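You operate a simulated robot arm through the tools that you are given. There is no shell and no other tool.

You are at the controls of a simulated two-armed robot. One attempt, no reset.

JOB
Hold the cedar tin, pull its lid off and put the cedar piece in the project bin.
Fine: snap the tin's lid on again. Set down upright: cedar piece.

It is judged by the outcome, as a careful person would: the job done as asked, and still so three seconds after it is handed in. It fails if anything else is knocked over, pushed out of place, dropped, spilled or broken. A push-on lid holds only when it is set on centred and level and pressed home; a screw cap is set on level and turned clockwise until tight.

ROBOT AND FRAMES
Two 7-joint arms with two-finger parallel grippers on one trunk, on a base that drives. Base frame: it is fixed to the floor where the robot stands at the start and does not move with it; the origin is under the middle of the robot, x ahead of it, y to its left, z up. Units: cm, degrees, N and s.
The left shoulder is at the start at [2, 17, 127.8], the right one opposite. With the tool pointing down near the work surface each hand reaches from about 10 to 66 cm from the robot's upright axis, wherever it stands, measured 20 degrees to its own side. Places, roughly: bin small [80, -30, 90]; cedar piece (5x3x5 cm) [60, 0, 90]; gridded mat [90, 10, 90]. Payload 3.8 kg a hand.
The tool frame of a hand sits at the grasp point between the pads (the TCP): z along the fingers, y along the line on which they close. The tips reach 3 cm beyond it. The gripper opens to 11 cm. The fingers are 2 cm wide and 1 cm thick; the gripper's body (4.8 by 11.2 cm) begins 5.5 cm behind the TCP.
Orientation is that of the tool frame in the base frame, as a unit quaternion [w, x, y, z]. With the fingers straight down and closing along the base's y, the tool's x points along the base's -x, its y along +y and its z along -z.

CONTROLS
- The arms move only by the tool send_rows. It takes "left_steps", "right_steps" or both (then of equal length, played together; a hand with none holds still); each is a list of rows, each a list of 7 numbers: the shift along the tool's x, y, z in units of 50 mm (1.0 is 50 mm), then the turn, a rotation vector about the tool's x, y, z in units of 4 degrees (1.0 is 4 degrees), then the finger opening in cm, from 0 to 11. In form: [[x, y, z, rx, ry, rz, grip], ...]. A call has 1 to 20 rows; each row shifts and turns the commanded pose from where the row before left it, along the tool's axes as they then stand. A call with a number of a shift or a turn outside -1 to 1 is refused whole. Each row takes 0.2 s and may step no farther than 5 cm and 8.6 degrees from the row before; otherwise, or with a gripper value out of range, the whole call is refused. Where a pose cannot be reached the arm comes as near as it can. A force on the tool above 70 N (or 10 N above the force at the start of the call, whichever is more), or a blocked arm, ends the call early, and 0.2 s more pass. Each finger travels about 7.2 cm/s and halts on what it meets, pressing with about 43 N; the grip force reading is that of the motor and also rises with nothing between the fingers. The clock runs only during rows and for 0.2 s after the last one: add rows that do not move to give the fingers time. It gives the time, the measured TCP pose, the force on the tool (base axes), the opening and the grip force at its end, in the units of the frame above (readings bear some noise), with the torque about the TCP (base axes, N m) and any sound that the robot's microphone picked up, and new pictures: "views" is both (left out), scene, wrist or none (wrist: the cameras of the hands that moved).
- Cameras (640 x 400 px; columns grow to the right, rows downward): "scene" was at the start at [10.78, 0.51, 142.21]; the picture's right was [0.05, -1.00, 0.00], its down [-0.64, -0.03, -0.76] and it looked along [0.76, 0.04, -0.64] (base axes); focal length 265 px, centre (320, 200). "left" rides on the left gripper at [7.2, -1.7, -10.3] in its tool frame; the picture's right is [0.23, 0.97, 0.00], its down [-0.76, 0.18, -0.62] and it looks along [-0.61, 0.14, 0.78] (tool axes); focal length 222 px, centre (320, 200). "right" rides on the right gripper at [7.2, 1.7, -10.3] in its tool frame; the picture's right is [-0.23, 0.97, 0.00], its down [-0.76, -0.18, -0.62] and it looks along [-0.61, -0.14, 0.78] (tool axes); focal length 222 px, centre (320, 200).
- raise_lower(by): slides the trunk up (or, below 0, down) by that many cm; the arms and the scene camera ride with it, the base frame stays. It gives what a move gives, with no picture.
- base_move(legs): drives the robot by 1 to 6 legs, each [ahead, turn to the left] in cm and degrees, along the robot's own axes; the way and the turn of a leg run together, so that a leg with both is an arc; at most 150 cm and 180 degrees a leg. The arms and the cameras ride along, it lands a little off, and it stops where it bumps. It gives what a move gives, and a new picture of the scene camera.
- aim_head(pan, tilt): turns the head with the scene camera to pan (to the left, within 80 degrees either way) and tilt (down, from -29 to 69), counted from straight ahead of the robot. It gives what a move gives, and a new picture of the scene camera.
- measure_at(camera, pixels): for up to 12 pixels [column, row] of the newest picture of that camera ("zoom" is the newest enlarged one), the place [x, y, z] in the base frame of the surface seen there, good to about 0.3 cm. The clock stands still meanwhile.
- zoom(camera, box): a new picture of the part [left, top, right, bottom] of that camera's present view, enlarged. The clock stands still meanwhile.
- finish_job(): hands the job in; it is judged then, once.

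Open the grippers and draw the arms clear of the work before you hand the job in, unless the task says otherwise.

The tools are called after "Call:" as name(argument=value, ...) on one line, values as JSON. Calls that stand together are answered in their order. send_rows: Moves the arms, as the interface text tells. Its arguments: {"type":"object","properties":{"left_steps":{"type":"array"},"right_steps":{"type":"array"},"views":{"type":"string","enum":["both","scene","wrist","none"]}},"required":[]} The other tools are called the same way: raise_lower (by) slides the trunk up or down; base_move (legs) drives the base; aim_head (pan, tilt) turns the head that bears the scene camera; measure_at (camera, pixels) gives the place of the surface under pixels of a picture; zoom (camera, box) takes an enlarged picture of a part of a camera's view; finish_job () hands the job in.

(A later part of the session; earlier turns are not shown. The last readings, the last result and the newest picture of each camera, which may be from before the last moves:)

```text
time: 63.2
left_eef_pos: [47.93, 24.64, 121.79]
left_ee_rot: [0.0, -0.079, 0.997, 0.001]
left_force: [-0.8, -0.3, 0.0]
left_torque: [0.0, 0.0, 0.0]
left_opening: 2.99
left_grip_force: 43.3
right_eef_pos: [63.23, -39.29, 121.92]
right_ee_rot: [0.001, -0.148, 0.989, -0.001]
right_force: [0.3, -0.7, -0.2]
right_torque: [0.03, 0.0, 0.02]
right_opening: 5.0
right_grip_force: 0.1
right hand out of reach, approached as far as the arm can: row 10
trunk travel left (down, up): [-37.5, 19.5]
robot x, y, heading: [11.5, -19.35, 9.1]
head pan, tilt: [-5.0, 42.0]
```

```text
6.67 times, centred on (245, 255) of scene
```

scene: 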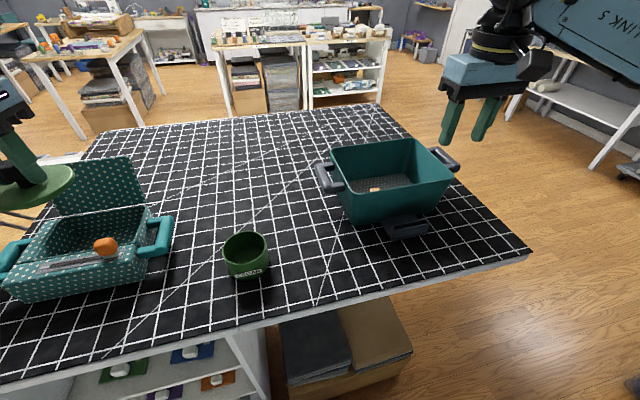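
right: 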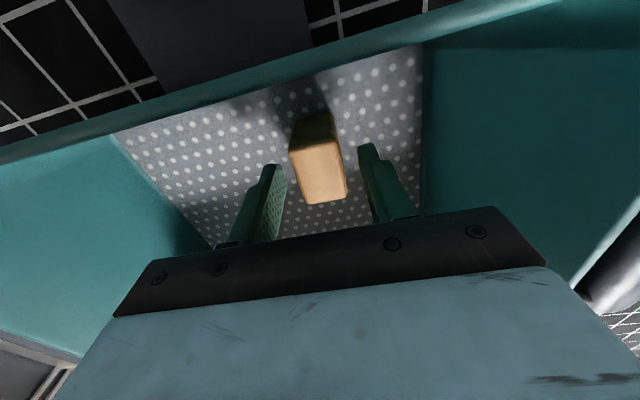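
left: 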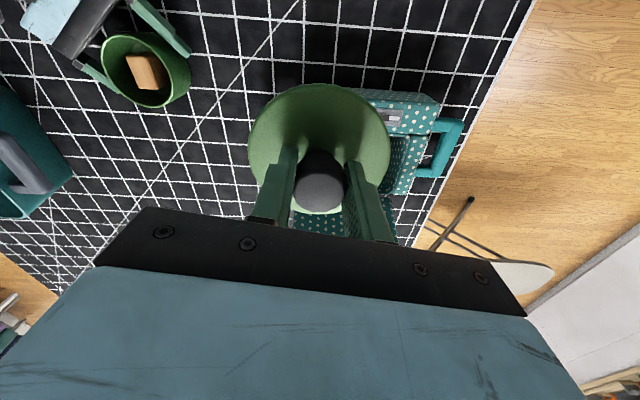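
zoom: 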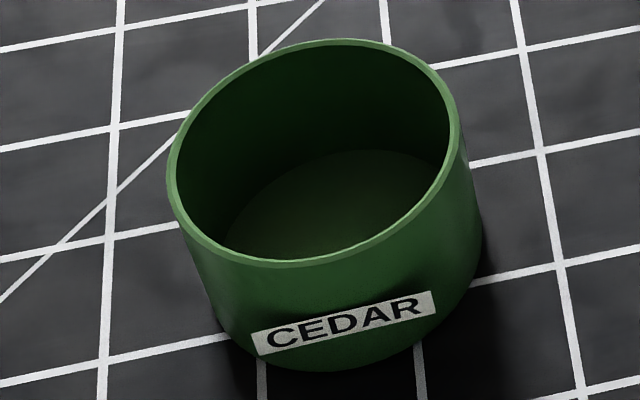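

Call:
measure_at(camera="zoom", pixels=[[174, 190], [171, 165], [185, 220], [215, 249], [270, 264], [330, 256], [390, 228], [430, 190], [454, 140], [450, 95], [340, 42], [400, 55]])

Call:
measure_at(camera="zoom", pixels=[[240, 72], [200, 105], [300, 50], [445, 165], [410, 212], [360, 244], [300, 263], [240, 259], [196, 235], [455, 115], [430, 75], [370, 46]])

```text
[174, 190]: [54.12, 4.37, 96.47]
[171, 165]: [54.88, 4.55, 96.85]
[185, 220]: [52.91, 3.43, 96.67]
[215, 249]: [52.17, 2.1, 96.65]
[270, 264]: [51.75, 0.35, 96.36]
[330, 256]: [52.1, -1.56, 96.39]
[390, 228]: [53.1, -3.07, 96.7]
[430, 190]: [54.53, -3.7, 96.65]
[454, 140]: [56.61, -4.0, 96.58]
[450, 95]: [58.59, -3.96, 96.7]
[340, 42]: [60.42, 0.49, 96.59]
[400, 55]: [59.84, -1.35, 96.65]
```

```text
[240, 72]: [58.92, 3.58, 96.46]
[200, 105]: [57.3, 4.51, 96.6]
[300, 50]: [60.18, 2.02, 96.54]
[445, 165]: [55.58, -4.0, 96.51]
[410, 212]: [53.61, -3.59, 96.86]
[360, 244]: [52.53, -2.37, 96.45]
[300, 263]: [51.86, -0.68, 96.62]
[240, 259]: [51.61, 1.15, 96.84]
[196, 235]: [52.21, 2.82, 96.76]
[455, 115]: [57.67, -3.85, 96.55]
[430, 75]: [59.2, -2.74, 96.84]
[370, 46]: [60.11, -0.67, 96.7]
```

The rim's centre now fits to about (56.0, 0.28) at z 96.6. I bring the lid back by exactly reversing its path to 13 cm above, and compare the left wrist view with the one taken just after removal.

Call:
send_rows(left_steps=[[-0.076, -0.54, 0.12, 0, 0, 0, 1.5], [-0.076, -0.54, 0.14, 0, 0, 0, 1.5], [-0.076, -0.54, 0.14, 0, 0, 0, 1.5], [-0.076, -0.54, 0.14, 0, 0, 0, 1.5], [-0.076, -0.54, 0.14, 0, 0, 0, 1.5], [-0.076, -0.54, 0.14, 0, 0, 0, 1.5], [-0.076, -0.54, 0.14, 0, 0, 0, 1.5], [-0.076, -0.54, 0.14, 0, 0, 0, 1.5], [-0.076, -0.5, 0.2, 0, 0, 0, 1.5], [-0.076, -0.3, 0.3, 0, 0, 0, 1.5], [0, 0, 0, 0, 0, 0, 1.5]], views="both")

Call:
zoom(camera="left", box=[220, 40, 420, 220])

Call:
zoom(camera="scene", box=[180, 170, 310, 290])

```text
time: 65.6
left_eef_pos: [55.8, 0.23, 113.89]
left_ee_rot: [0.0, -0.079, 0.997, -0.001]
left_force: [-0.3, 0.3, -0.2]
left_torque: [-0.01, -0.02, -0.02]
left_opening: 2.97
left_grip_force: 42.9
right_eef_pos: [63.25, -39.13, 121.93]
right_ee_rot: [0.002, -0.148, 0.989, 0.0]
right_force: [-0.3, 0.1, -1.1]
right_torque: [0.01, 0.0, 0.0]
right_opening: 5.01
right_grip_force: 0.1
trunk travel left (down, up): [-37.5, 19.5]
robot x, y, heading: [11.13, -19.71, 8.9]
head pan, tilt: [-5.0, 42.0]
```

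scene: 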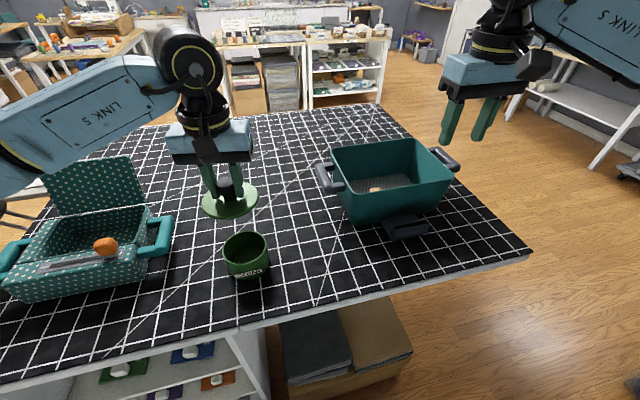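
left: 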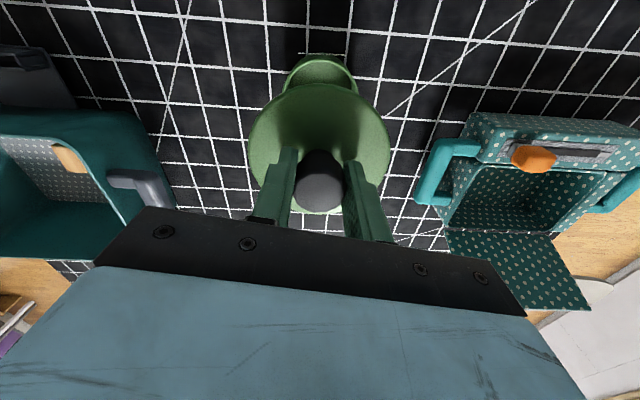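

```text
2.22 times, centred on (320, 130) of left
```

zoom: 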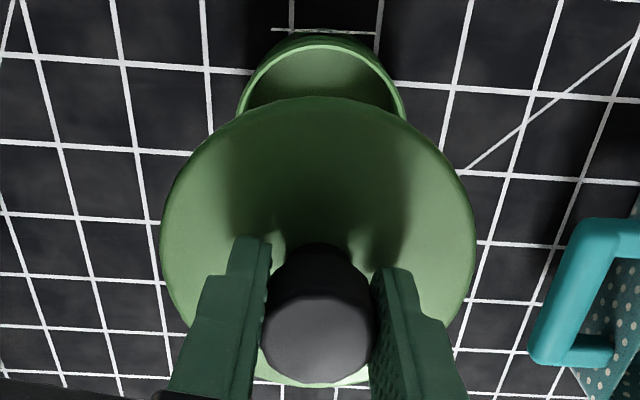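

```text
3.33 times, centred on (245, 230) of scene
```

zoom: 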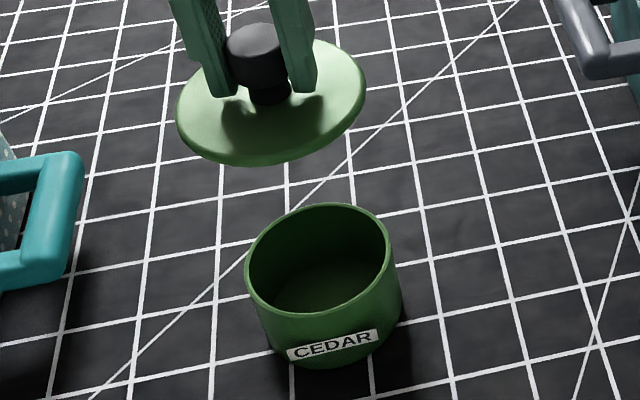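

I measure the lid's rim in this same scene zoom, so lid and tin are located by the same camera and any offset between them shows directly.

Call:
measure_at(camera="zoom", pixels=[[179, 108], [183, 125], [198, 145], [220, 156], [255, 160], [295, 154], [330, 138], [352, 115], [362, 92], [355, 66], [340, 52], [322, 43]])

Call:
measure_at(camera="zoom", pixels=[[247, 275], [250, 290], [262, 303], [280, 312], [305, 314], [330, 308], [360, 292], [380, 270], [387, 245], [378, 225], [330, 206], [270, 228]])

Call:
measure_at(camera="left", pixels=[[252, 150], [258, 120], [275, 98], [300, 88], [330, 86], [360, 97], [380, 118], [388, 150], [288, 80], [300, 67], [320, 61], [352, 76]])

```text
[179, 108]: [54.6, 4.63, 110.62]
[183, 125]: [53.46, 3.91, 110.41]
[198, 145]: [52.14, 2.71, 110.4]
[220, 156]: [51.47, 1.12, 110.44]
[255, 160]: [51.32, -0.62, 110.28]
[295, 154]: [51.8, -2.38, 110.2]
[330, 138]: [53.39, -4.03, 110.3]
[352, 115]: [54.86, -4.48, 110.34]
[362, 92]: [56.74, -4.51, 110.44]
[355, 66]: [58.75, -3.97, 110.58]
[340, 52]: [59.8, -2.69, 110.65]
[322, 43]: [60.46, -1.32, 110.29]
```

```text
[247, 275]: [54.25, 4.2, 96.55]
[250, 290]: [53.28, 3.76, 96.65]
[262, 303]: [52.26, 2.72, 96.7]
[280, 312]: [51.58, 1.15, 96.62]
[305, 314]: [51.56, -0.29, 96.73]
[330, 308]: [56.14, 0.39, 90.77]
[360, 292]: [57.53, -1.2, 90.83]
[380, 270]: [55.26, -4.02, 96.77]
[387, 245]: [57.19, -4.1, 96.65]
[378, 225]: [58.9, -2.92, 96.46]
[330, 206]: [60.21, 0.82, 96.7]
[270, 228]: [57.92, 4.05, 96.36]
```

```text
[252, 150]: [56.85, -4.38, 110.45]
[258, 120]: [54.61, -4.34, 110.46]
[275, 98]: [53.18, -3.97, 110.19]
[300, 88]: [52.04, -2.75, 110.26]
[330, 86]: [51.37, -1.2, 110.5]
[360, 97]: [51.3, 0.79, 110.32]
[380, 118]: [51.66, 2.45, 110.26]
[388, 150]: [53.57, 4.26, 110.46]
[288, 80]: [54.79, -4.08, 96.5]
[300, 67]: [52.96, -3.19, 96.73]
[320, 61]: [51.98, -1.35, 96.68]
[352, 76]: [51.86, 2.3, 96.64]
```

Same-camera fits give the lid centre at about (55.9, 0.03) and the tin at about (55.95, 0.25), so the lid needs about +0.2 cm in y. I apply that and descend to about 2 cm above the seated height for another check.

Call:
send_rows(left_steps=[[-0.016, 0.038, 0.2, 0, 0, 0, 1.5], [0, 0, 0.4, 0, 0, 0, 1.5], [0, 0, 0.4, 0, 0, 0, 1.5], [0, 0, 0.4, 0, 0, 0, 1.5], [0, 0, 0.4, 0, 0, 0, 1.5], [0, 0, 0.3, 0, 0, 0, 1.5], [0, 0, 0.1, 0, 0, 0, 1.5], [0, 0, 0, 0, 0, 0, 1.5]], views="both")

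Call:
zoom(camera="left", box=[220, 60, 420, 230])

Call:
zoom(camera="scene", box=[205, 210, 285, 285])

```text
time: 67.4
left_eef_pos: [55.83, 0.34, 102.81]
left_ee_rot: [0.001, -0.079, 0.997, 0.0]
left_force: [0.5, -0.4, 0.0]
left_torque: [-0.03, 0.02, 0.02]
left_opening: 3.0
left_grip_force: 42.8
right_eef_pos: [63.22, -39.13, 121.94]
right_ee_rot: [0.001, -0.148, 0.989, -0.001]
right_force: [-0.1, 0.3, -0.3]
right_torque: [-0.01, 0.01, 0.04]
right_opening: 4.98
right_grip_force: 0.1
trunk travel left (down, up): [-37.5, 19.5]
robot x, y, heading: [11.38, -19.32, 9.1]
head pan, tilt: [-5.0, 42.0]
```

scene: 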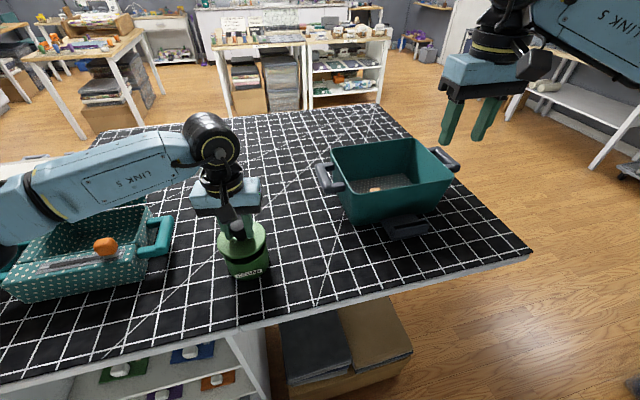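
left: 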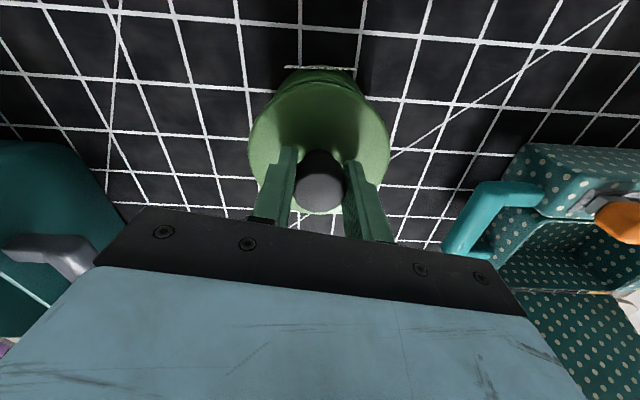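

```text
2.35 times, centred on (320, 145) of left
```

zoom: 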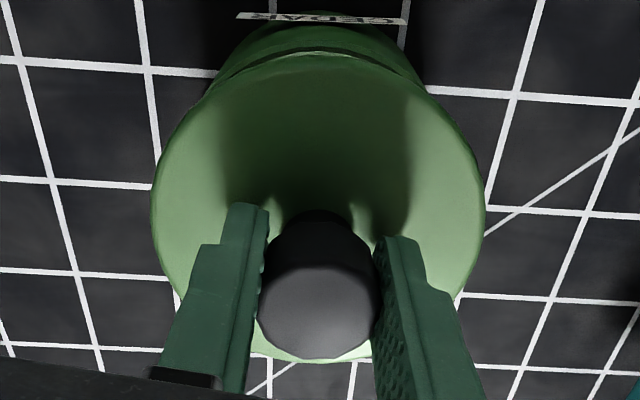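

```text
5.33 times, centred on (245, 248) of scene
```

zoom: 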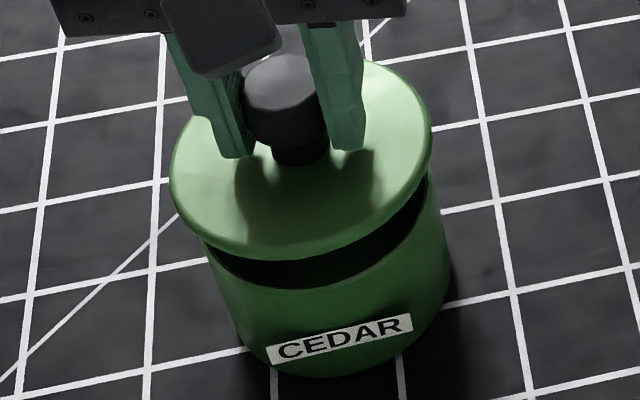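

The lid is level and sits evenly over the rim in both views. I lower in 2 mm steps until first contact.

Call:
send_rows(left_steps=[[0, 0, 0.04, 0, 0, 0, 1.5], [0, 0, 0.04, 0, 0, 0, 1.5], [0, 0, 0.04, 0, 0, 0, 1.5], [0, 0, 0.04, 0, 0, 0, 1.5], [0, 0, 0, 0, 0, 0, 1.5]], views="both")

Call:
zoom(camera="scene", box=[205, 210, 285, 285])

```text
time: 68.6
left_eef_pos: [55.8, 0.33, 102.1]
left_ee_rot: [0.0, -0.079, 0.997, 0.001]
left_force: [0.8, -0.5, -0.4]
left_torque: [0.0, -0.03, 0.01]
left_opening: 3.0
left_grip_force: 43.0
right_eef_pos: [63.2, -39.17, 121.99]
right_ee_rot: [0.002, -0.148, 0.989, 0.0]
right_force: [0.9, 0.2, 0.5]
right_torque: [-0.01, 0.0, 0.02]
right_opening: 5.0
right_grip_force: 0.0
trunk travel left (down, up): [-37.5, 19.5]
robot x, y, heading: [11.35, -19.79, 9.0]
head pan, tilt: [-5.0, 42.0]
```

scene: 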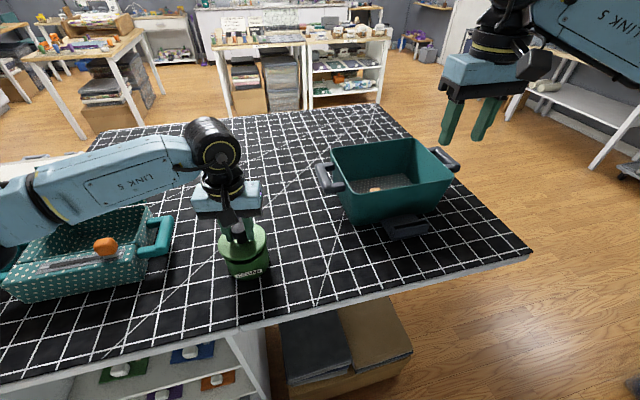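
left: 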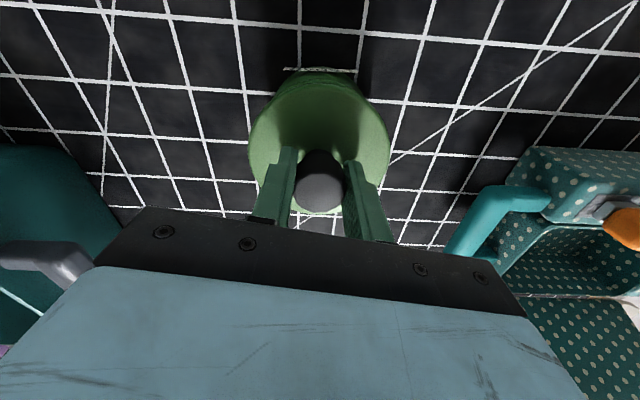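

```text
5.33 times, centred on (245, 248) of scene
```

zoom: 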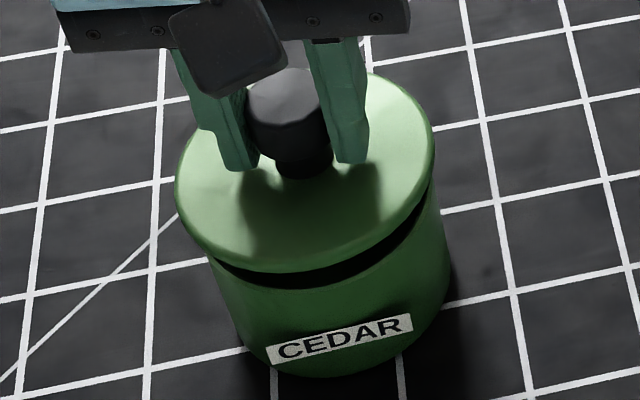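

There is still a small even gap and no force. I go on down in 2 mm steps.

Call:
send_rows(left_steps=[[0, 0, 0.04, 0, 0, 0, 1.5], [0, 0, 0.04, 0, 0, 0, 1.5], [0, 0, 0.03, 0, 0, 0, 1.5], [0, 0, 0, 0, 0, 0, 1.5]], views="none")

Call:
zoom(camera="scene", box=[205, 210, 285, 285])

```text
time: 69.6
left_eef_pos: [55.88, 0.25, 101.74]
left_ee_rot: [-0.001, -0.079, 0.997, 0.0]
left_force: [-0.5, -0.2, -0.2]
left_torque: [0.02, -0.01, -0.03]
left_opening: 3.0
left_grip_force: 43.7
right_eef_pos: [63.19, -39.13, 122.01]
right_ee_rot: [0.002, -0.148, 0.989, -0.001]
right_force: [-0.1, 0.5, -0.3]
right_torque: [0.01, 0.0, 0.03]
right_opening: 5.02
right_grip_force: 0.1
trunk travel left (down, up): [-37.5, 19.5]
robot x, y, heading: [11.01, -19.27, 8.8]
head pan, tilt: [-5.0, 42.0]
```

```text
5.33 times, centred on (245, 248) of scene
```

zoom: 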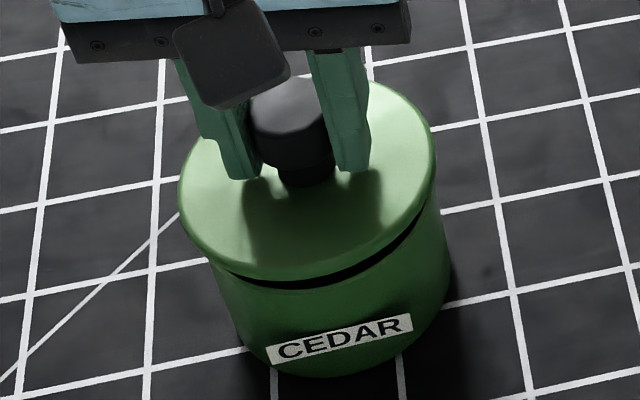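

The gap is closing evenly with no force at z 101.7. I continue to seat contact.

Call:
send_rows(left_steps=[[0, 0, 0.03, 0, 0, 0, 1.5], [0, 0, 0.03, 0, 0, 0, 1.5], [0, 0, 0.03, 0, 0, 0, 1.5], [0, 0, 0, 0, 0, 0, 1.5]], views="none")

Call:
zoom(camera="scene", box=[205, 210, 285, 285])

```text
time: 70.6
left_eef_pos: [55.86, 0.29, 101.48]
left_ee_rot: [0.004, -0.079, 0.997, -0.002]
left_force: [0.3, 1.9, 26.4]
left_torque: [-0.1, -1.13, 0.06]
left_opening: 3.0
left_grip_force: 42.9
right_eef_pos: [63.16, -39.17, 122.04]
right_ee_rot: [0.003, -0.148, 0.989, -0.001]
right_force: [-0.9, -0.1, -0.7]
right_torque: [0.01, -0.01, -0.02]
right_opening: 4.98
right_grip_force: 0.1
trunk travel left (down, up): [-37.5, 19.5]
robot x, y, heading: [11.33, -19.38, 8.9]
head pan, tilt: [-5.0, 42.0]
```

```text
5.33 times, centred on (245, 248) of scene
```

zoom: 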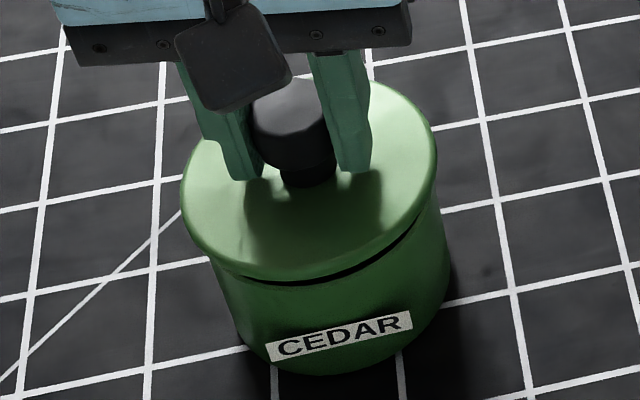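

First contact: 26 N upward with torque about y of -1.13, so the contact is all on the far (+x) rim and the lid sits slightly too near the robot. I lift 0.5 cm, shift 0.15 cm to +x and feel again.

Call:
send_rows(left_steps=[[0, 0, -0.05, 0, 0, 0, 1.5], [0, 0, -0.05, 0, 0, 0, 1.5], [-0.03, -0.005, 0, 0, 0, 0, 1.5], [0, 0, 0, 0, 0, 0, 1.5]], views="none")

Call:
send_rows(left_steps=[[0, 0, 0.03, 0, 0, 0, 1.5], [0, 0, 0.03, 0, 0, 0, 1.5], [0, 0, 0.03, 0, 0, 0, 1.5], [0, 0, 0, 0, 0, 0, 1.5]], views="none")

```text
time: 71.6
left_eef_pos: [56.01, 0.29, 101.54]
left_ee_rot: [-0.002, -0.079, 0.997, 0.001]
left_force: [-0.1, -1.2, 2.2]
left_torque: [-0.08, -0.08, -0.04]
left_opening: 2.99
left_grip_force: 43.0
right_eef_pos: [63.22, -39.16, 122.05]
right_ee_rot: [0.002, -0.149, 0.989, -0.001]
right_force: [-0.1, -0.6, -0.3]
right_torque: [0.02, 0.03, 0.02]
right_opening: 5.01
right_grip_force: 0.0
trunk travel left (down, up): [-37.5, 19.5]
robot x, y, heading: [11.54, -19.16, 9.1]
head pan, tilt: [-5.0, 42.0]
```

```text
time: 72.6
left_eef_pos: [56.08, 0.28, 101.48]
left_ee_rot: [0.003, -0.079, 0.997, 0.0]
left_force: [-0.3, 1.4, 21.4]
left_torque: [-0.09, -0.87, 0.06]
left_opening: 2.99
left_grip_force: 42.6
right_eef_pos: [63.09, -39.19, 122.05]
right_ee_rot: [0.003, -0.148, 0.989, -0.001]
right_force: [0.4, 0.4, -0.9]
right_torque: [0.01, -0.02, -0.01]
right_opening: 5.01
right_grip_force: 0.1
trunk travel left (down, up): [-37.5, 19.5]
robot x, y, heading: [11.4, -19.5, 8.5]
head pan, tilt: [-5.0, 42.0]
```

The contact is still on the far rim. The lid's band ends right at the rim height (96.6), so the lid seems to have an inner plug, and far-side contact would then mean it is too far +x. I lift clear and measure lid against tin again before deciding.

Call:
send_rows(left_steps=[[0, 0, -0.1, 0, 0, 0, 1.5], [0, 0, -0.15, 0, 0, 0, 1.5], [0, 0, -0.2, 0, 0, 0, 1.5], [0, 0, -0.25, 0, 0, 0, 1.5], [0, 0, -0.3, 0, 0, 0, 1.5], [0, 0, 0, 0, 0, 0, 1.5]], views="both")

Call:
zoom(camera="left", box=[220, 40, 420, 220])

Call:
zoom(camera="scene", box=[205, 200, 285, 285])

```text
time: 74.0
left_eef_pos: [55.98, 0.3, 106.14]
left_ee_rot: [0.0, -0.079, 0.997, 0.0]
left_force: [-0.5, -0.2, -0.4]
left_torque: [0.02, -0.01, 0.0]
left_opening: 3.0
left_grip_force: 42.9
right_eef_pos: [63.24, -39.14, 122.04]
right_ee_rot: [0.001, -0.148, 0.989, -0.001]
right_force: [-0.3, 0.1, -0.4]
right_torque: [-0.03, 0.0, -0.02]
right_opening: 5.01
right_grip_force: 0.1
trunk travel left (down, up): [-37.5, 19.5]
robot x, y, heading: [10.92, -19.17, 9.1]
head pan, tilt: [-5.0, 42.0]
```

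scene: 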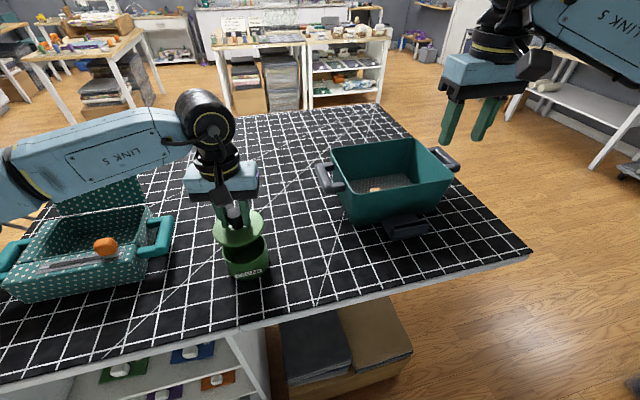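
left: 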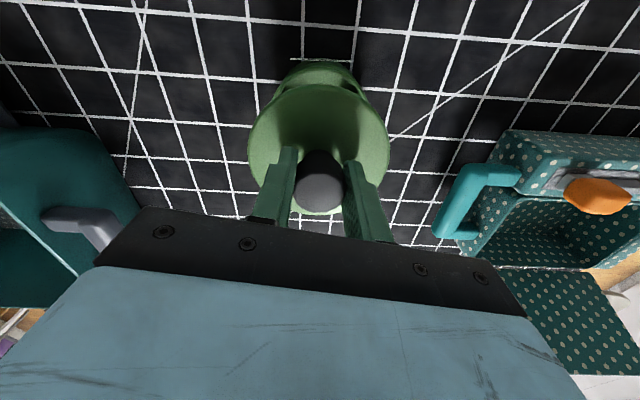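

```text
2.22 times, centred on (320, 130) of left
```

zoom: 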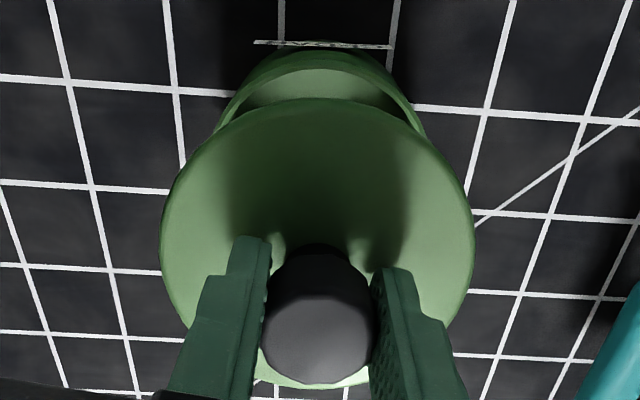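

```text
4.71 times, centred on (245, 242) of scene
```

zoom: 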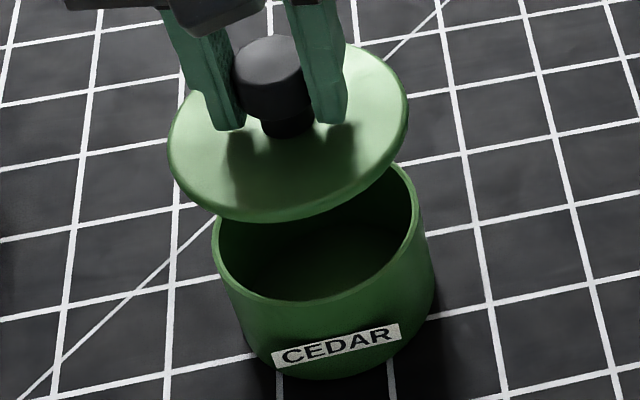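

I measure lid edge and tin rim points in this zoom and in the left view for a fresh relative fit.

Call:
measure_at(camera="zoom", pixels=[[172, 150], [180, 175], [200, 198], [230, 212], [265, 216], [300, 211], [340, 196], [375, 170], [398, 140], [405, 110], [398, 85], [380, 65]])

Call:
measure_at(camera="zoom", pixels=[[216, 240], [219, 260], [230, 278], [250, 292], [275, 298], [300, 298], [330, 291], [360, 278], [385, 259], [404, 235], [414, 210], [408, 182]])

Call:
measure_at(camera="left", pixels=[[250, 150], [256, 122], [275, 98], [300, 88], [330, 85], [360, 96], [382, 120], [388, 150], [280, 84], [295, 73], [318, 69], [346, 76]])

```text
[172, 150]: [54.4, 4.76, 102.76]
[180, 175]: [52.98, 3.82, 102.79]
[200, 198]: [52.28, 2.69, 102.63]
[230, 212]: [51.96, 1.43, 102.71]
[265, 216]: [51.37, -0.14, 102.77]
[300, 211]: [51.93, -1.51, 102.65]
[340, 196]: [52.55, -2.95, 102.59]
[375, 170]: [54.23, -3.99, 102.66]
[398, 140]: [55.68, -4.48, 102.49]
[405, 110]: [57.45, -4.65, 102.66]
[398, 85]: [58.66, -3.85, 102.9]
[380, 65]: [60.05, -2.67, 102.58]
```

```text
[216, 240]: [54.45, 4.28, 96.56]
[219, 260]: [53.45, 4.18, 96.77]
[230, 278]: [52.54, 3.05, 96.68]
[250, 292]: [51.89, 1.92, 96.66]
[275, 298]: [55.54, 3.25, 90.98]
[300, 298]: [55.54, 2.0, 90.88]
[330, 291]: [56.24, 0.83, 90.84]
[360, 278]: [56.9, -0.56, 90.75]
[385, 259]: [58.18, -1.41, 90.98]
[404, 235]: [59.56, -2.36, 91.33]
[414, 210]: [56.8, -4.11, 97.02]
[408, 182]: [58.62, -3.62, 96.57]
```

```text
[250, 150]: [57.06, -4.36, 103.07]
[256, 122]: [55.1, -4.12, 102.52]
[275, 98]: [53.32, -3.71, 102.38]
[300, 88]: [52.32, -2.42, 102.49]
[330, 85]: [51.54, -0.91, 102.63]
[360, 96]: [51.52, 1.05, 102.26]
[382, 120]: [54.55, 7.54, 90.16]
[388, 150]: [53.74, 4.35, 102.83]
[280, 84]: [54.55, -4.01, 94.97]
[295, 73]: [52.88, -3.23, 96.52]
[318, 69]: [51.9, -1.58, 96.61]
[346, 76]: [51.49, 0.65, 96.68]
```

The lid is now about 0.2 cm further +x than the tin, (56.1, 0.13) against (55.9, 0.2), and contact was on the far side, which fits an inner plug. I shift the lid 0.28 cm to -x and 0.06 cm to +y and lower to just above contact.

Call:
send_rows(left_steps=[[0.054, 0.02, 0.1, 0, 0, 0, 1.5], [0, 0, 0.2, 0, 0, 0, 1.5], [0, 0, 0.2, 0, 0, 0, 1.5], [0, 0, 0.2, 0, 0, 0, 1.5], [0, 0, 0.14, 0, 0, 0, 1.5], [0, 0, 0.06, 0, 0, 0, 1.5], [0, 0, 0.03, 0, 0, 0, 1.5], [0, 0, 0, 0, 0, 0, 1.5]], views="none")

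```text
time: 75.8
left_eef_pos: [55.75, 0.3, 101.43]
left_ee_rot: [0.001, -0.079, 0.997, 0.0]
left_force: [0.9, -0.3, 3.8]
left_torque: [0.17, -0.02, 0.01]
left_opening: 2.98
left_grip_force: 42.5
right_eef_pos: [63.21, -39.13, 121.95]
right_ee_rot: [0.003, -0.147, 0.989, 0.0]
right_force: [0.5, -0.2, -0.4]
right_torque: [-0.02, 0.02, 0.01]
right_opening: 5.02
right_grip_force: 0.0
trunk travel left (down, up): [-37.5, 19.5]
robot x, y, heading: [11.24, -19.52, 9.0]
head pan, tilt: [-5.0, 42.0]
```

The far-side torque is gone. Now a light 3.8 N contact is at the +y rim, so I back up 2 mm, shift 0.1 cm to -y and lower again.

Call:
send_rows(left_steps=[[0, 0, -0.06, 0, 0, 0, 1.5], [0, -0.02, 0, 0, 0, 0, 1.5], [0, 0, 0.03, 0, 0, 0, 1.5], [0, 0, 0.03, 0, 0, 0, 1.5], [0, 0, 0.02, 0, 0, 0, 1.5], [0, 0, 0, 0, 0, 0, 1.5]], views="none")

```text
time: 77.2
left_eef_pos: [55.78, 0.26, 101.45]
left_ee_rot: [0.001, -0.08, 0.997, -0.001]
left_force: [0.1, 0.4, 3.6]
left_torque: [-0.1, -0.11, 0.0]
left_opening: 3.02
left_grip_force: 43.1
right_eef_pos: [63.24, -39.11, 121.91]
right_ee_rot: [0.002, -0.148, 0.989, 0.0]
right_force: [-0.1, -0.4, -0.9]
right_torque: [-0.02, -0.01, 0.01]
right_opening: 5.03
right_grip_force: 0.1
trunk travel left (down, up): [-37.5, 19.5]
robot x, y, heading: [11.71, -19.27, 9.0]
head pan, tilt: [-5.0, 42.0]
```

Contact is light (3.6 N) and now toward (+x, -y), so the centre is between the last two tries. I shift back by 0.05 cm in y and 0.06 cm in -x and press gently to see whether the torque stays balanced.

Call:
send_rows(left_steps=[[0, 0, -0.06, 0, 0, 0, 1.5], [0.012, 0.009, 0, 0, 0, 0, 1.5], [0, 0, 0.03, 0, 0, 0, 1.5], [0, 0, 0.03, 0, 0, 0, 1.5], [0, 0, 0.03, 0, 0, 0, 1.5], [0, 0, 0.02, 0, 0, 0, 1.5], [0, 0, 0, 0, 0, 0, 1.5]], views="none")

Call:
zoom(camera="scene", box=[205, 210, 285, 285])

```text
time: 78.8
left_eef_pos: [55.87, 0.26, 101.48]
left_ee_rot: [0.003, -0.08, 0.997, 0.0]
left_force: [1.3, 2.8, 22.0]
left_torque: [-0.01, -0.95, 0.08]
left_opening: 3.01
left_grip_force: 43.0
right_eef_pos: [63.09, -39.16, 122.11]
right_ee_rot: [0.002, -0.147, 0.989, -0.001]
right_force: [-0.4, 1.0, -0.4]
right_torque: [-0.02, 0.01, 0.02]
right_opening: 5.01
right_grip_force: 0.1
trunk travel left (down, up): [-37.5, 19.5]
robot x, y, heading: [11.41, -19.48, 8.9]
head pan, tilt: [-5.0, 42.0]
```

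```text
5.33 times, centred on (245, 248) of scene
```

zoom: 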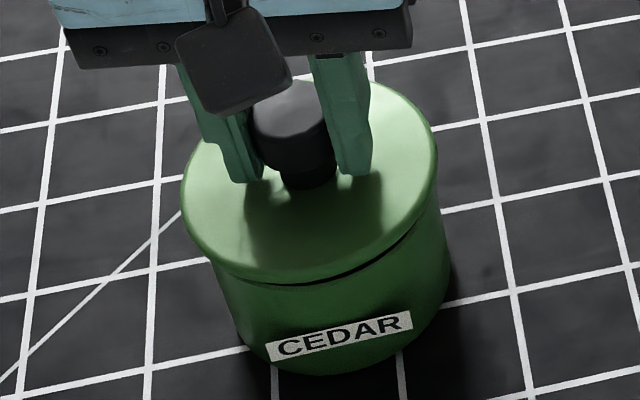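

At 22 N the contact is again on the far side only, so the lid may be tilted slightly in the grip. I measure many points on its flat top to get its tilt.

Call:
measure_at(camera="zoom", pixels=[[395, 100], [410, 115], [420, 135], [405, 130], [395, 115], [385, 100], [280, 255], [300, 250], [260, 250], [320, 245], [290, 240], [240, 240]])

Call:
measure_at(camera="zoom", pixels=[[195, 170], [195, 190], [205, 200], [200, 160], [210, 180], [210, 215], [420, 160], [415, 180], [405, 195], [425, 150], [400, 180], [395, 200]])

Call:
measure_at(camera="left", pixels=[[310, 95], [330, 95], [320, 100], [345, 100], [300, 100], [290, 105], [262, 180], [262, 170], [385, 170], [380, 180], [268, 190], [300, 210]])

```text
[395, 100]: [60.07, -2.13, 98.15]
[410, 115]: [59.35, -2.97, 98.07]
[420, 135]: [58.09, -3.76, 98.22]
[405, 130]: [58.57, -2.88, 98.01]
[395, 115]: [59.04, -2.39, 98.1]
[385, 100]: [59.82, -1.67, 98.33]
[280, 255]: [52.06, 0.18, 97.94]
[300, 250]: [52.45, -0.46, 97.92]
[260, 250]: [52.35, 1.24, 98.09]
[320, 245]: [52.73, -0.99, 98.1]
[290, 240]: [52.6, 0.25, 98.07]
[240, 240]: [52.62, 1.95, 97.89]
```

```text
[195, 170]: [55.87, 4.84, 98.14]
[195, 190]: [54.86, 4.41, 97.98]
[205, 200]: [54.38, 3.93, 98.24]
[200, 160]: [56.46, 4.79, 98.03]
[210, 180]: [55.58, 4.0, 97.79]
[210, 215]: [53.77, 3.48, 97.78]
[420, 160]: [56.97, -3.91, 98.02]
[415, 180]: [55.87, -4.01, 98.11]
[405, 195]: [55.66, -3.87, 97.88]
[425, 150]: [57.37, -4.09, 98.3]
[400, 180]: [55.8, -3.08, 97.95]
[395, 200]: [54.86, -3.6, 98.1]
```

```text
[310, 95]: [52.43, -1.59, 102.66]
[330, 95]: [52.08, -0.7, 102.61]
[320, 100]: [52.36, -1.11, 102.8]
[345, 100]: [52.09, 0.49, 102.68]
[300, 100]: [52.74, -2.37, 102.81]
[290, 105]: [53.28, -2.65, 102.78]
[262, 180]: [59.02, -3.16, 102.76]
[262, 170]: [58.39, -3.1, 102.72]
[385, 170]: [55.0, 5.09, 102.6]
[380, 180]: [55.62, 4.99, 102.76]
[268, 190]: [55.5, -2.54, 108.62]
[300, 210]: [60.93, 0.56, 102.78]
```

The lid itself is level when free, and under load only its far side rides up, so it is still caught on the far rim. I lift, shift another 0.2 cm to -x and press again.

Call:
send_rows(left_steps=[[0, 0, -0.1, 0, 0, 0, 1.5], [0, 0, -0.06, 0, 0, 0, 1.5], [0.04, 0, 0, 0, 0, 0, 1.5], [0, 0, 0.03, 0, 0, 0, 1.5], [0, 0, 0.03, 0, 0, 0, 1.5], [0, 0, 0.03, 0, 0, 0, 1.5], [0, 0, 0.03, 0, 0, 0, 1.5], [0, 0, 0.03, 0, 0, 0, 1.5], [0, 0, 0, 0, 0, 0, 1.5]], views="none")

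Call:
zoom(camera="scene", box=[205, 210, 285, 285])

```text
time: 80.8
left_eef_pos: [55.47, 0.2, 101.25]
left_ee_rot: [0.0, -0.079, 0.997, 0.0]
left_force: [0.8, -0.2, -0.2]
left_torque: [0.0, -0.02, -0.03]
left_opening: 3.0
left_grip_force: 42.8
right_eef_pos: [63.24, -39.25, 121.97]
right_ee_rot: [0.002, -0.149, 0.989, 0.0]
right_force: [0.5, -0.3, -0.4]
right_torque: [0.04, 0.01, 0.01]
right_opening: 5.02
right_grip_force: 0.0
trunk travel left (down, up): [-37.5, 19.5]
robot x, y, heading: [11.57, -19.32, 9.0]
head pan, tilt: [-5.0, 42.0]
```

```text
5.33 times, centred on (245, 248) of scene
```

zoom: 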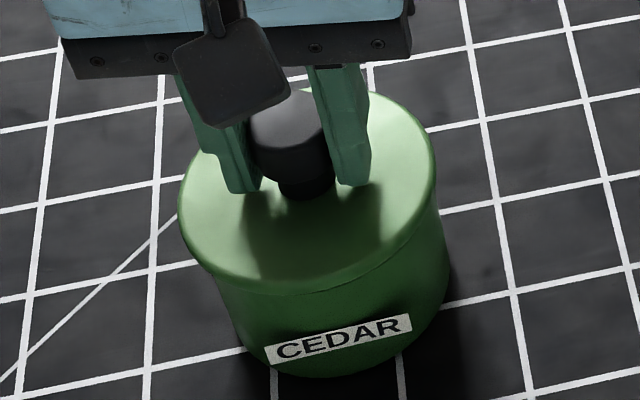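

It slipped in: z is 101.25 with no force, and the gap has closed. I continue down gently towards the seated height of about 100.9.

Call:
send_rows(left_steps=[[0, 0, 0.02, 0, 0, 0, 1.5], [0, 0, 0.02, 0, 0, 0, 1.5], [0, 0, 0.02, 0, 0, 0, 1.5], [0, 0, 0, 0, 0, 0, 1.5]], views="none")

```text
time: 81.8
left_eef_pos: [55.54, 0.29, 100.97]
left_ee_rot: [0.0, -0.079, 0.997, 0.0]
left_force: [0.5, -0.2, -0.6]
left_torque: [-0.02, 0.01, -0.01]
left_opening: 2.99
left_grip_force: 43.3
right_eef_pos: [63.23, -39.12, 121.99]
right_ee_rot: [0.002, -0.148, 0.989, -0.001]
right_force: [0.2, -0.5, 0.1]
right_torque: [-0.05, 0.05, 0.04]
right_opening: 5.02
right_grip_force: 0.1
trunk travel left (down, up): [-37.5, 19.5]
robot x, y, heading: [11.0, -19.47, 8.9]
head pan, tilt: [-5.0, 42.0]
```

Still no resistance at z 100.97. I press on in 1 mm steps.

Call:
send_rows(left_steps=[[0, 0, 0.02, 0, 0, 0, 1.5], [0, 0, 0.02, 0, 0, 0, 1.5], [0, 0, 0.02, 0, 0, 0, 1.5], [0, 0, 0, 0, 0, 0, 1.5]], views="none")

Call:
zoom(camera="scene", box=[205, 210, 285, 285])

```text
time: 82.8
left_eef_pos: [55.56, 0.17, 100.9]
left_ee_rot: [0.001, -0.078, 0.997, -0.002]
left_force: [-1.1, -1.1, 18.1]
left_torque: [-0.05, 0.73, 0.03]
left_opening: 2.99
left_grip_force: 43.1
right_eef_pos: [63.2, -39.25, 122.12]
right_ee_rot: [0.001, -0.148, 0.989, -0.001]
right_force: [-1.5, -0.1, 0.4]
right_torque: [0.01, -0.02, 0.0]
right_opening: 4.99
right_grip_force: 0.1
trunk travel left (down, up): [-37.5, 19.5]
robot x, y, heading: [11.31, -19.57, 9.3]
head pan, tilt: [-5.0, 42.0]
```

```text
5.33 times, centred on (245, 248) of scene
```

zoom: 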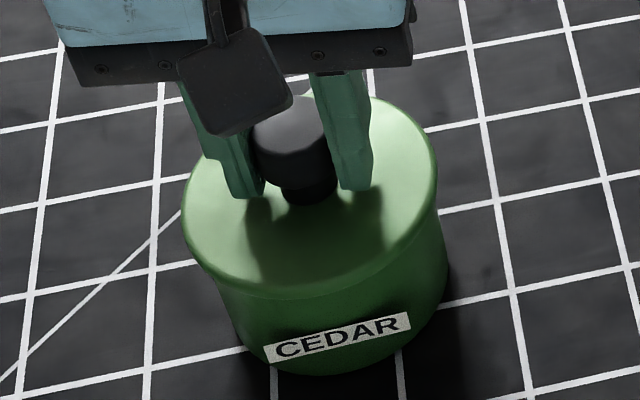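

At z 100.9 (the original seated height) there is 18 N with the contact on the near side, and the image suggests the lid is about 0.3 cm too near the robot. I ease up 1.5 mm, shift 0.15 cm to +x with the plug inside, and press again.

Call:
send_rows(left_steps=[[0, 0, -0.03, 0, 0, 0, 1.5], [0, 0, -0.02, 0, 0, 0, 1.5], [-0.03, 0, 0, 0, 0, 0, 1.5], [0, 0, 0, 0, 0, 0, 1.5]], views="none")

Call:
send_rows(left_steps=[[0, 0, 0.03, 0, 0, 0, 1.5], [0, 0, 0.02, 0, 0, 0, 1.5], [0, 0, 0, 0, 0, 0, 1.5]], views="none")

```text
time: 83.8
left_eef_pos: [55.59, 0.33, 100.85]
left_ee_rot: [-0.001, -0.079, 0.997, 0.002]
left_force: [-0.1, -0.5, -1.2]
left_torque: [-0.01, 0.0, -0.01]
left_opening: 2.97
left_grip_force: 43.4
right_eef_pos: [63.25, -39.21, 122.0]
right_ee_rot: [0.002, -0.148, 0.989, -0.001]
right_force: [0.0, 0.5, 0.1]
right_torque: [-0.02, -0.02, -0.03]
right_opening: 5.01
right_grip_force: 0.1
trunk travel left (down, up): [-37.5, 19.5]
robot x, y, heading: [11.25, -19.03, 9.2]
head pan, tilt: [-5.0, 42.0]
```

```text
time: 84.6
left_eef_pos: [55.64, 0.29, 100.84]
left_ee_rot: [0.002, -0.079, 0.997, 0.0]
left_force: [1.4, 0.8, 11.3]
left_torque: [0.09, 0.3, -0.05]
left_opening: 3.02
left_grip_force: 43.4
right_eef_pos: [63.15, -39.24, 121.99]
right_ee_rot: [0.002, -0.148, 0.989, 0.0]
right_force: [0.9, -0.1, -0.6]
right_torque: [-0.02, -0.01, 0.02]
right_opening: 4.97
right_grip_force: 0.2
trunk travel left (down, up): [-37.5, 19.5]
robot x, y, heading: [11.22, -19.18, 8.9]
head pan, tilt: [-5.0, 42.0]
```

The contact is more balanced now (11 N, offset -2.7 cm in x). I ease up, add another 0.1 cm to +x and press harder in small steps.

Call:
send_rows(left_steps=[[0, 0, -0.03, 0, 0, 0, 1.5], [-0.02, 0, 0, 0, 0, 0, 1.5], [0, 0, 0.03, 0, 0, 0, 1.5], [0, 0, 0.02, 0, 0, 0, 1.5], [0, 0, 0.02, 0, 0, 0, 1.5], [0, 0, 0, 0, 0, 0, 1.5]], views="none")

Call:
zoom(camera="scene", box=[205, 210, 285, 285])

```text
time: 86.0
left_eef_pos: [55.72, 0.32, 100.76]
left_ee_rot: [0.003, -0.079, 0.997, 0.0]
left_force: [-2.2, 4.4, 33.2]
left_torque: [0.1, 0.63, -0.06]
left_opening: 3.01
left_grip_force: 43.1
right_eef_pos: [63.06, -39.17, 122.01]
right_ee_rot: [0.002, -0.148, 0.989, -0.001]
right_force: [0.1, -0.3, -0.2]
right_torque: [0.01, 0.03, -0.04]
right_opening: 5.01
right_grip_force: 0.0
trunk travel left (down, up): [-37.5, 19.5]
robot x, y, heading: [11.51, -19.01, 8.9]
head pan, tilt: [-5.0, 42.0]
```

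```text
5.33 times, centred on (245, 248) of scene
```

zoom: 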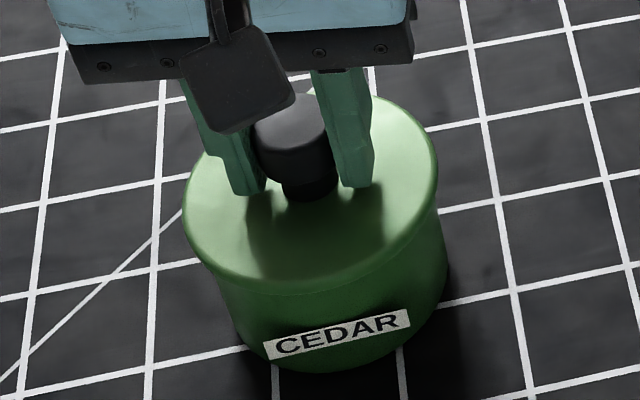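

The force is 33 N and nearly centred, and the tin follows the lid, so the plug is engaged. I press up to about 60 N and listen for a snap.

Call:
send_rows(left_steps=[[0, 0, 0.02, 0, 0, 0, 1.5], [0, 0, 0.02, 0, 0, 0, 1.5], [0, 0, 0, 0, 0, 0, 1.5]], views="none")

```text
time: 86.8
left_eef_pos: [55.55, 0.2, 100.68]
left_ee_rot: [0.006, -0.078, 0.997, -0.002]
left_force: [-5.1, 5.4, 41.6]
left_torque: [0.14, 0.58, 0.07]
left_opening: 2.99
left_grip_force: 42.6
right_eef_pos: [62.84, -39.23, 122.13]
right_ee_rot: [0.003, -0.148, 0.989, 0.0]
right_force: [0.6, 0.0, 0.0]
right_torque: [0.03, 0.01, -0.04]
right_opening: 5.01
right_grip_force: 0.1
trunk travel left (down, up): [-37.5, 19.5]
robot x, y, heading: [11.23, -19.41, 9.2]
head pan, tilt: [-5.0, 42.0]
```

There is 41.6 N, fairly centred, with no snap sound yet. I press a little further.

Call:
send_rows(left_steps=[[0, 0, 0.02, 0, 0, 0, 1.5], [0, 0, 0.02, 0, 0, 0, 1.5], [0, 0, 0.02, 0, 0, 0, 1.5], [0, 0, 0, 0, 0, 0, 1.5]], views="none")

Call:
zoom(camera="scene", box=[205, 210, 285, 285])

```text
time: 87.8
left_eef_pos: [55.75, 0.21, 100.58]
left_ee_rot: [0.008, -0.079, 0.997, -0.002]
left_force: [-6.8, 7.7, 52.2]
left_torque: [0.3, 0.28, 0.03]
left_opening: 3.01
left_grip_force: 43.0
right_eef_pos: [62.84, -39.26, 122.08]
right_ee_rot: [0.004, -0.148, 0.989, 0.0]
right_force: [-0.1, -0.1, -0.3]
right_torque: [0.01, 0.0, 0.0]
right_opening: 5.01
right_grip_force: 0.0
trunk travel left (down, up): [-37.5, 19.5]
robot x, y, heading: [11.47, -19.62, 9.2]
head pan, tilt: [-5.0, 42.0]
```

```text
5.33 times, centred on (245, 248) of scene
```

zoom: 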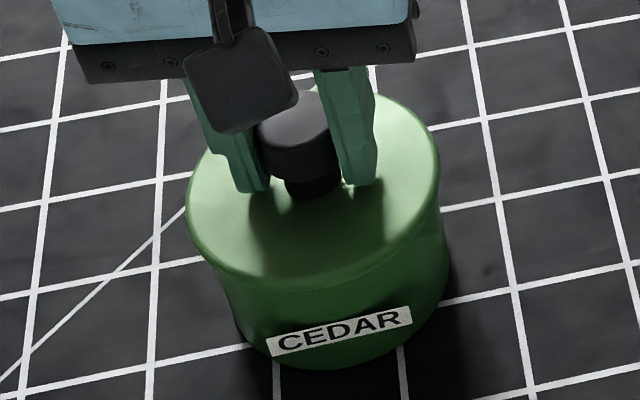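

The force is 52 N, well centred. I measure the lid's top height all round; the seated height was about 97.4.

Call:
measure_at(camera="zoom", pixels=[[395, 105], [410, 120], [422, 140], [405, 130], [285, 265], [305, 258], [265, 258], [205, 190], [210, 205], [215, 170], [420, 180], [405, 200]])

```text
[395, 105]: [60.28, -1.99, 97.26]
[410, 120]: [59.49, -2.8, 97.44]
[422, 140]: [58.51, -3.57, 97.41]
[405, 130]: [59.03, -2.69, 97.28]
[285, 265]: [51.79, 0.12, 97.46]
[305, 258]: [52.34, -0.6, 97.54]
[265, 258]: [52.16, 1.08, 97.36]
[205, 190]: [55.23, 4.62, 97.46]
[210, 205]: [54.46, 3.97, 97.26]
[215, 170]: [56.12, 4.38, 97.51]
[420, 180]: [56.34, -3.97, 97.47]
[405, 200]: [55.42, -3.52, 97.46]
```

The lid top is level at 97.3–97.5 all round, which is the original seated height. I give a final firmer press toward 65 N.

Call:
send_rows(left_steps=[[0, 0, 0.03, 0, 0, 0, 1.5], [0, 0, 0.03, 0, 0, 0, 1.5], [0, 0, 0.02, 0, 0, 0, 1.5], [0, 0, 0, 0, 0, 0, 1.5]], views="none")

```text
time: 88.8
left_eef_pos: [55.91, 0.15, 100.38]
left_ee_rot: [0.009, -0.08, 0.997, -0.003]
left_force: [-6.4, 8.9, 56.7]
left_torque: [0.36, -0.13, 0.04]
left_opening: 3.01
left_grip_force: 43.0
right_eef_pos: [62.85, -39.26, 122.21]
right_ee_rot: [0.003, -0.148, 0.989, 0.0]
right_force: [0.5, -0.6, 0.0]
right_torque: [0.0, -0.03, 0.0]
right_opening: 4.99
right_grip_force: 0.2
trunk travel left (down, up): [-37.5, 19.5]
robot x, y, heading: [10.92, -19.01, 8.7]
head pan, tilt: [-5.0, 42.0]
```

57 N, balanced, and the fingertips are about down on the lid top. I unload step by step and then lift very slightly to feel whether the lid now holds the tin.

Call:
send_rows(left_steps=[[0, 0, -0.04, 0, 0, 0, 1.5], [0, 0, -0.03, 0, 0, 0, 1.5], [0, 0, -0.03, 0, 0, 0, 1.5], [0, 0, 0, 0, 0, 0, 1.5]], views="none")

```text
time: 89.8
left_eef_pos: [55.81, 0.21, 100.47]
left_ee_rot: [0.005, -0.079, 0.997, -0.001]
left_force: [2.9, 3.5, 28.7]
left_torque: [0.18, -1.08, 0.03]
left_opening: 2.99
left_grip_force: 43.1
right_eef_pos: [63.07, -39.19, 122.11]
right_ee_rot: [0.002, -0.148, 0.989, 0.0]
right_force: [0.9, 0.0, -0.7]
right_torque: [-0.01, -0.01, 0.0]
right_opening: 5.0
right_grip_force: 0.0
trunk travel left (down, up): [-37.5, 19.5]
robot x, y, heading: [11.12, -19.62, 9.1]
head pan, tilt: [-5.0, 42.0]
```

Call:
send_rows(left_steps=[[0, 0, -0.04, 0, 0, 0, 1.5], [0, 0, -0.03, 0, 0, 0, 1.5], [0, 0, 0, 0, 0, 0, 1.5]], views="none")

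```text
time: 90.6
left_eef_pos: [55.58, 0.29, 100.38]
left_ee_rot: [-0.001, -0.079, 0.997, 0.0]
left_force: [4.0, -2.2, 11.9]
left_torque: [-0.11, -0.89, -0.09]
left_opening: 2.99
left_grip_force: 43.2
right_eef_pos: [63.21, -39.16, 121.85]
right_ee_rot: [0.001, -0.148, 0.989, -0.001]
right_force: [-0.1, 1.0, -0.3]
right_torque: [-0.01, 0.0, 0.02]
right_opening: 5.03
right_grip_force: 0.1
trunk travel left (down, up): [-37.5, 19.5]
robot x, y, heading: [11.19, -19.23, 9.0]
head pan, tilt: [-5.0, 42.0]
```

The load is down to 12 N. I ease up a further 2.5 mm to pass zero and read whether the lid pulls back.

Call:
send_rows(left_steps=[[0, 0, -0.03, 0, 0, 0, 1.5], [0, 0, -0.02, 0, 0, 0, 1.5], [0, 0, 0, 0, 0, 0, 1.5]], views="none")

Call:
zoom(camera="scene", box=[205, 210, 285, 285])

```text
time: 91.4
left_eef_pos: [55.51, 0.28, 100.54]
left_ee_rot: [-0.001, -0.079, 0.997, 0.001]
left_force: [0.1, -0.3, -1.0]
left_torque: [-0.01, 0.04, -0.02]
left_opening: 3.0
left_grip_force: 43.3
right_eef_pos: [63.2, -39.13, 122.07]
right_ee_rot: [0.002, -0.148, 0.989, -0.001]
right_force: [0.3, -0.2, -1.1]
right_torque: [0.01, -0.03, 0.01]
right_opening: 5.01
right_grip_force: 0.1
trunk travel left (down, up): [-37.5, 19.5]
robot x, y, heading: [11.27, -19.63, 9.1]
head pan, tilt: [-5.0, 42.0]
```

```text
5.33 times, centred on (245, 248) of scene
```

zoom: 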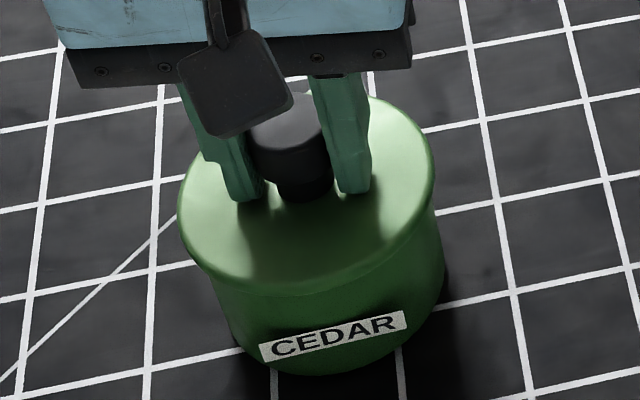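

Force is at zero and the tin moves with the lid sideways. I raise 3 mm as a gentle hold test.

Call:
send_rows(left_steps=[[0, 0, -0.03, 0, 0, 0, 1.5], [0, 0, -0.03, 0, 0, 0, 1.5], [0, 0, 0, 0, 0, 0, 1.5]], views="none")

Call:
zoom(camera="scene", box=[205, 210, 285, 285])

```text
time: 92.2
left_eef_pos: [55.71, 0.46, 100.9]
left_ee_rot: [0.0, -0.078, 0.997, 0.0]
left_force: [-0.6, 0.7, -1.6]
left_torque: [0.01, -0.02, -0.02]
left_opening: 2.99
left_grip_force: 43.4
right_eef_pos: [63.28, -39.24, 122.0]
right_ee_rot: [0.001, -0.147, 0.989, -0.001]
right_force: [0.1, 0.6, -0.1]
right_torque: [-0.01, -0.01, 0.01]
right_opening: 5.01
right_grip_force: 0.1
trunk travel left (down, up): [-37.5, 19.5]
robot x, y, heading: [11.39, -19.47, 8.9]
head pan, tilt: [-5.0, 42.0]
```

```text
5.33 times, centred on (245, 248) of scene
```

zoom: 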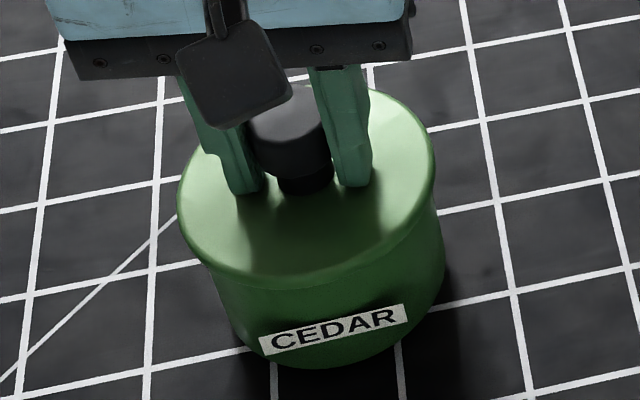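

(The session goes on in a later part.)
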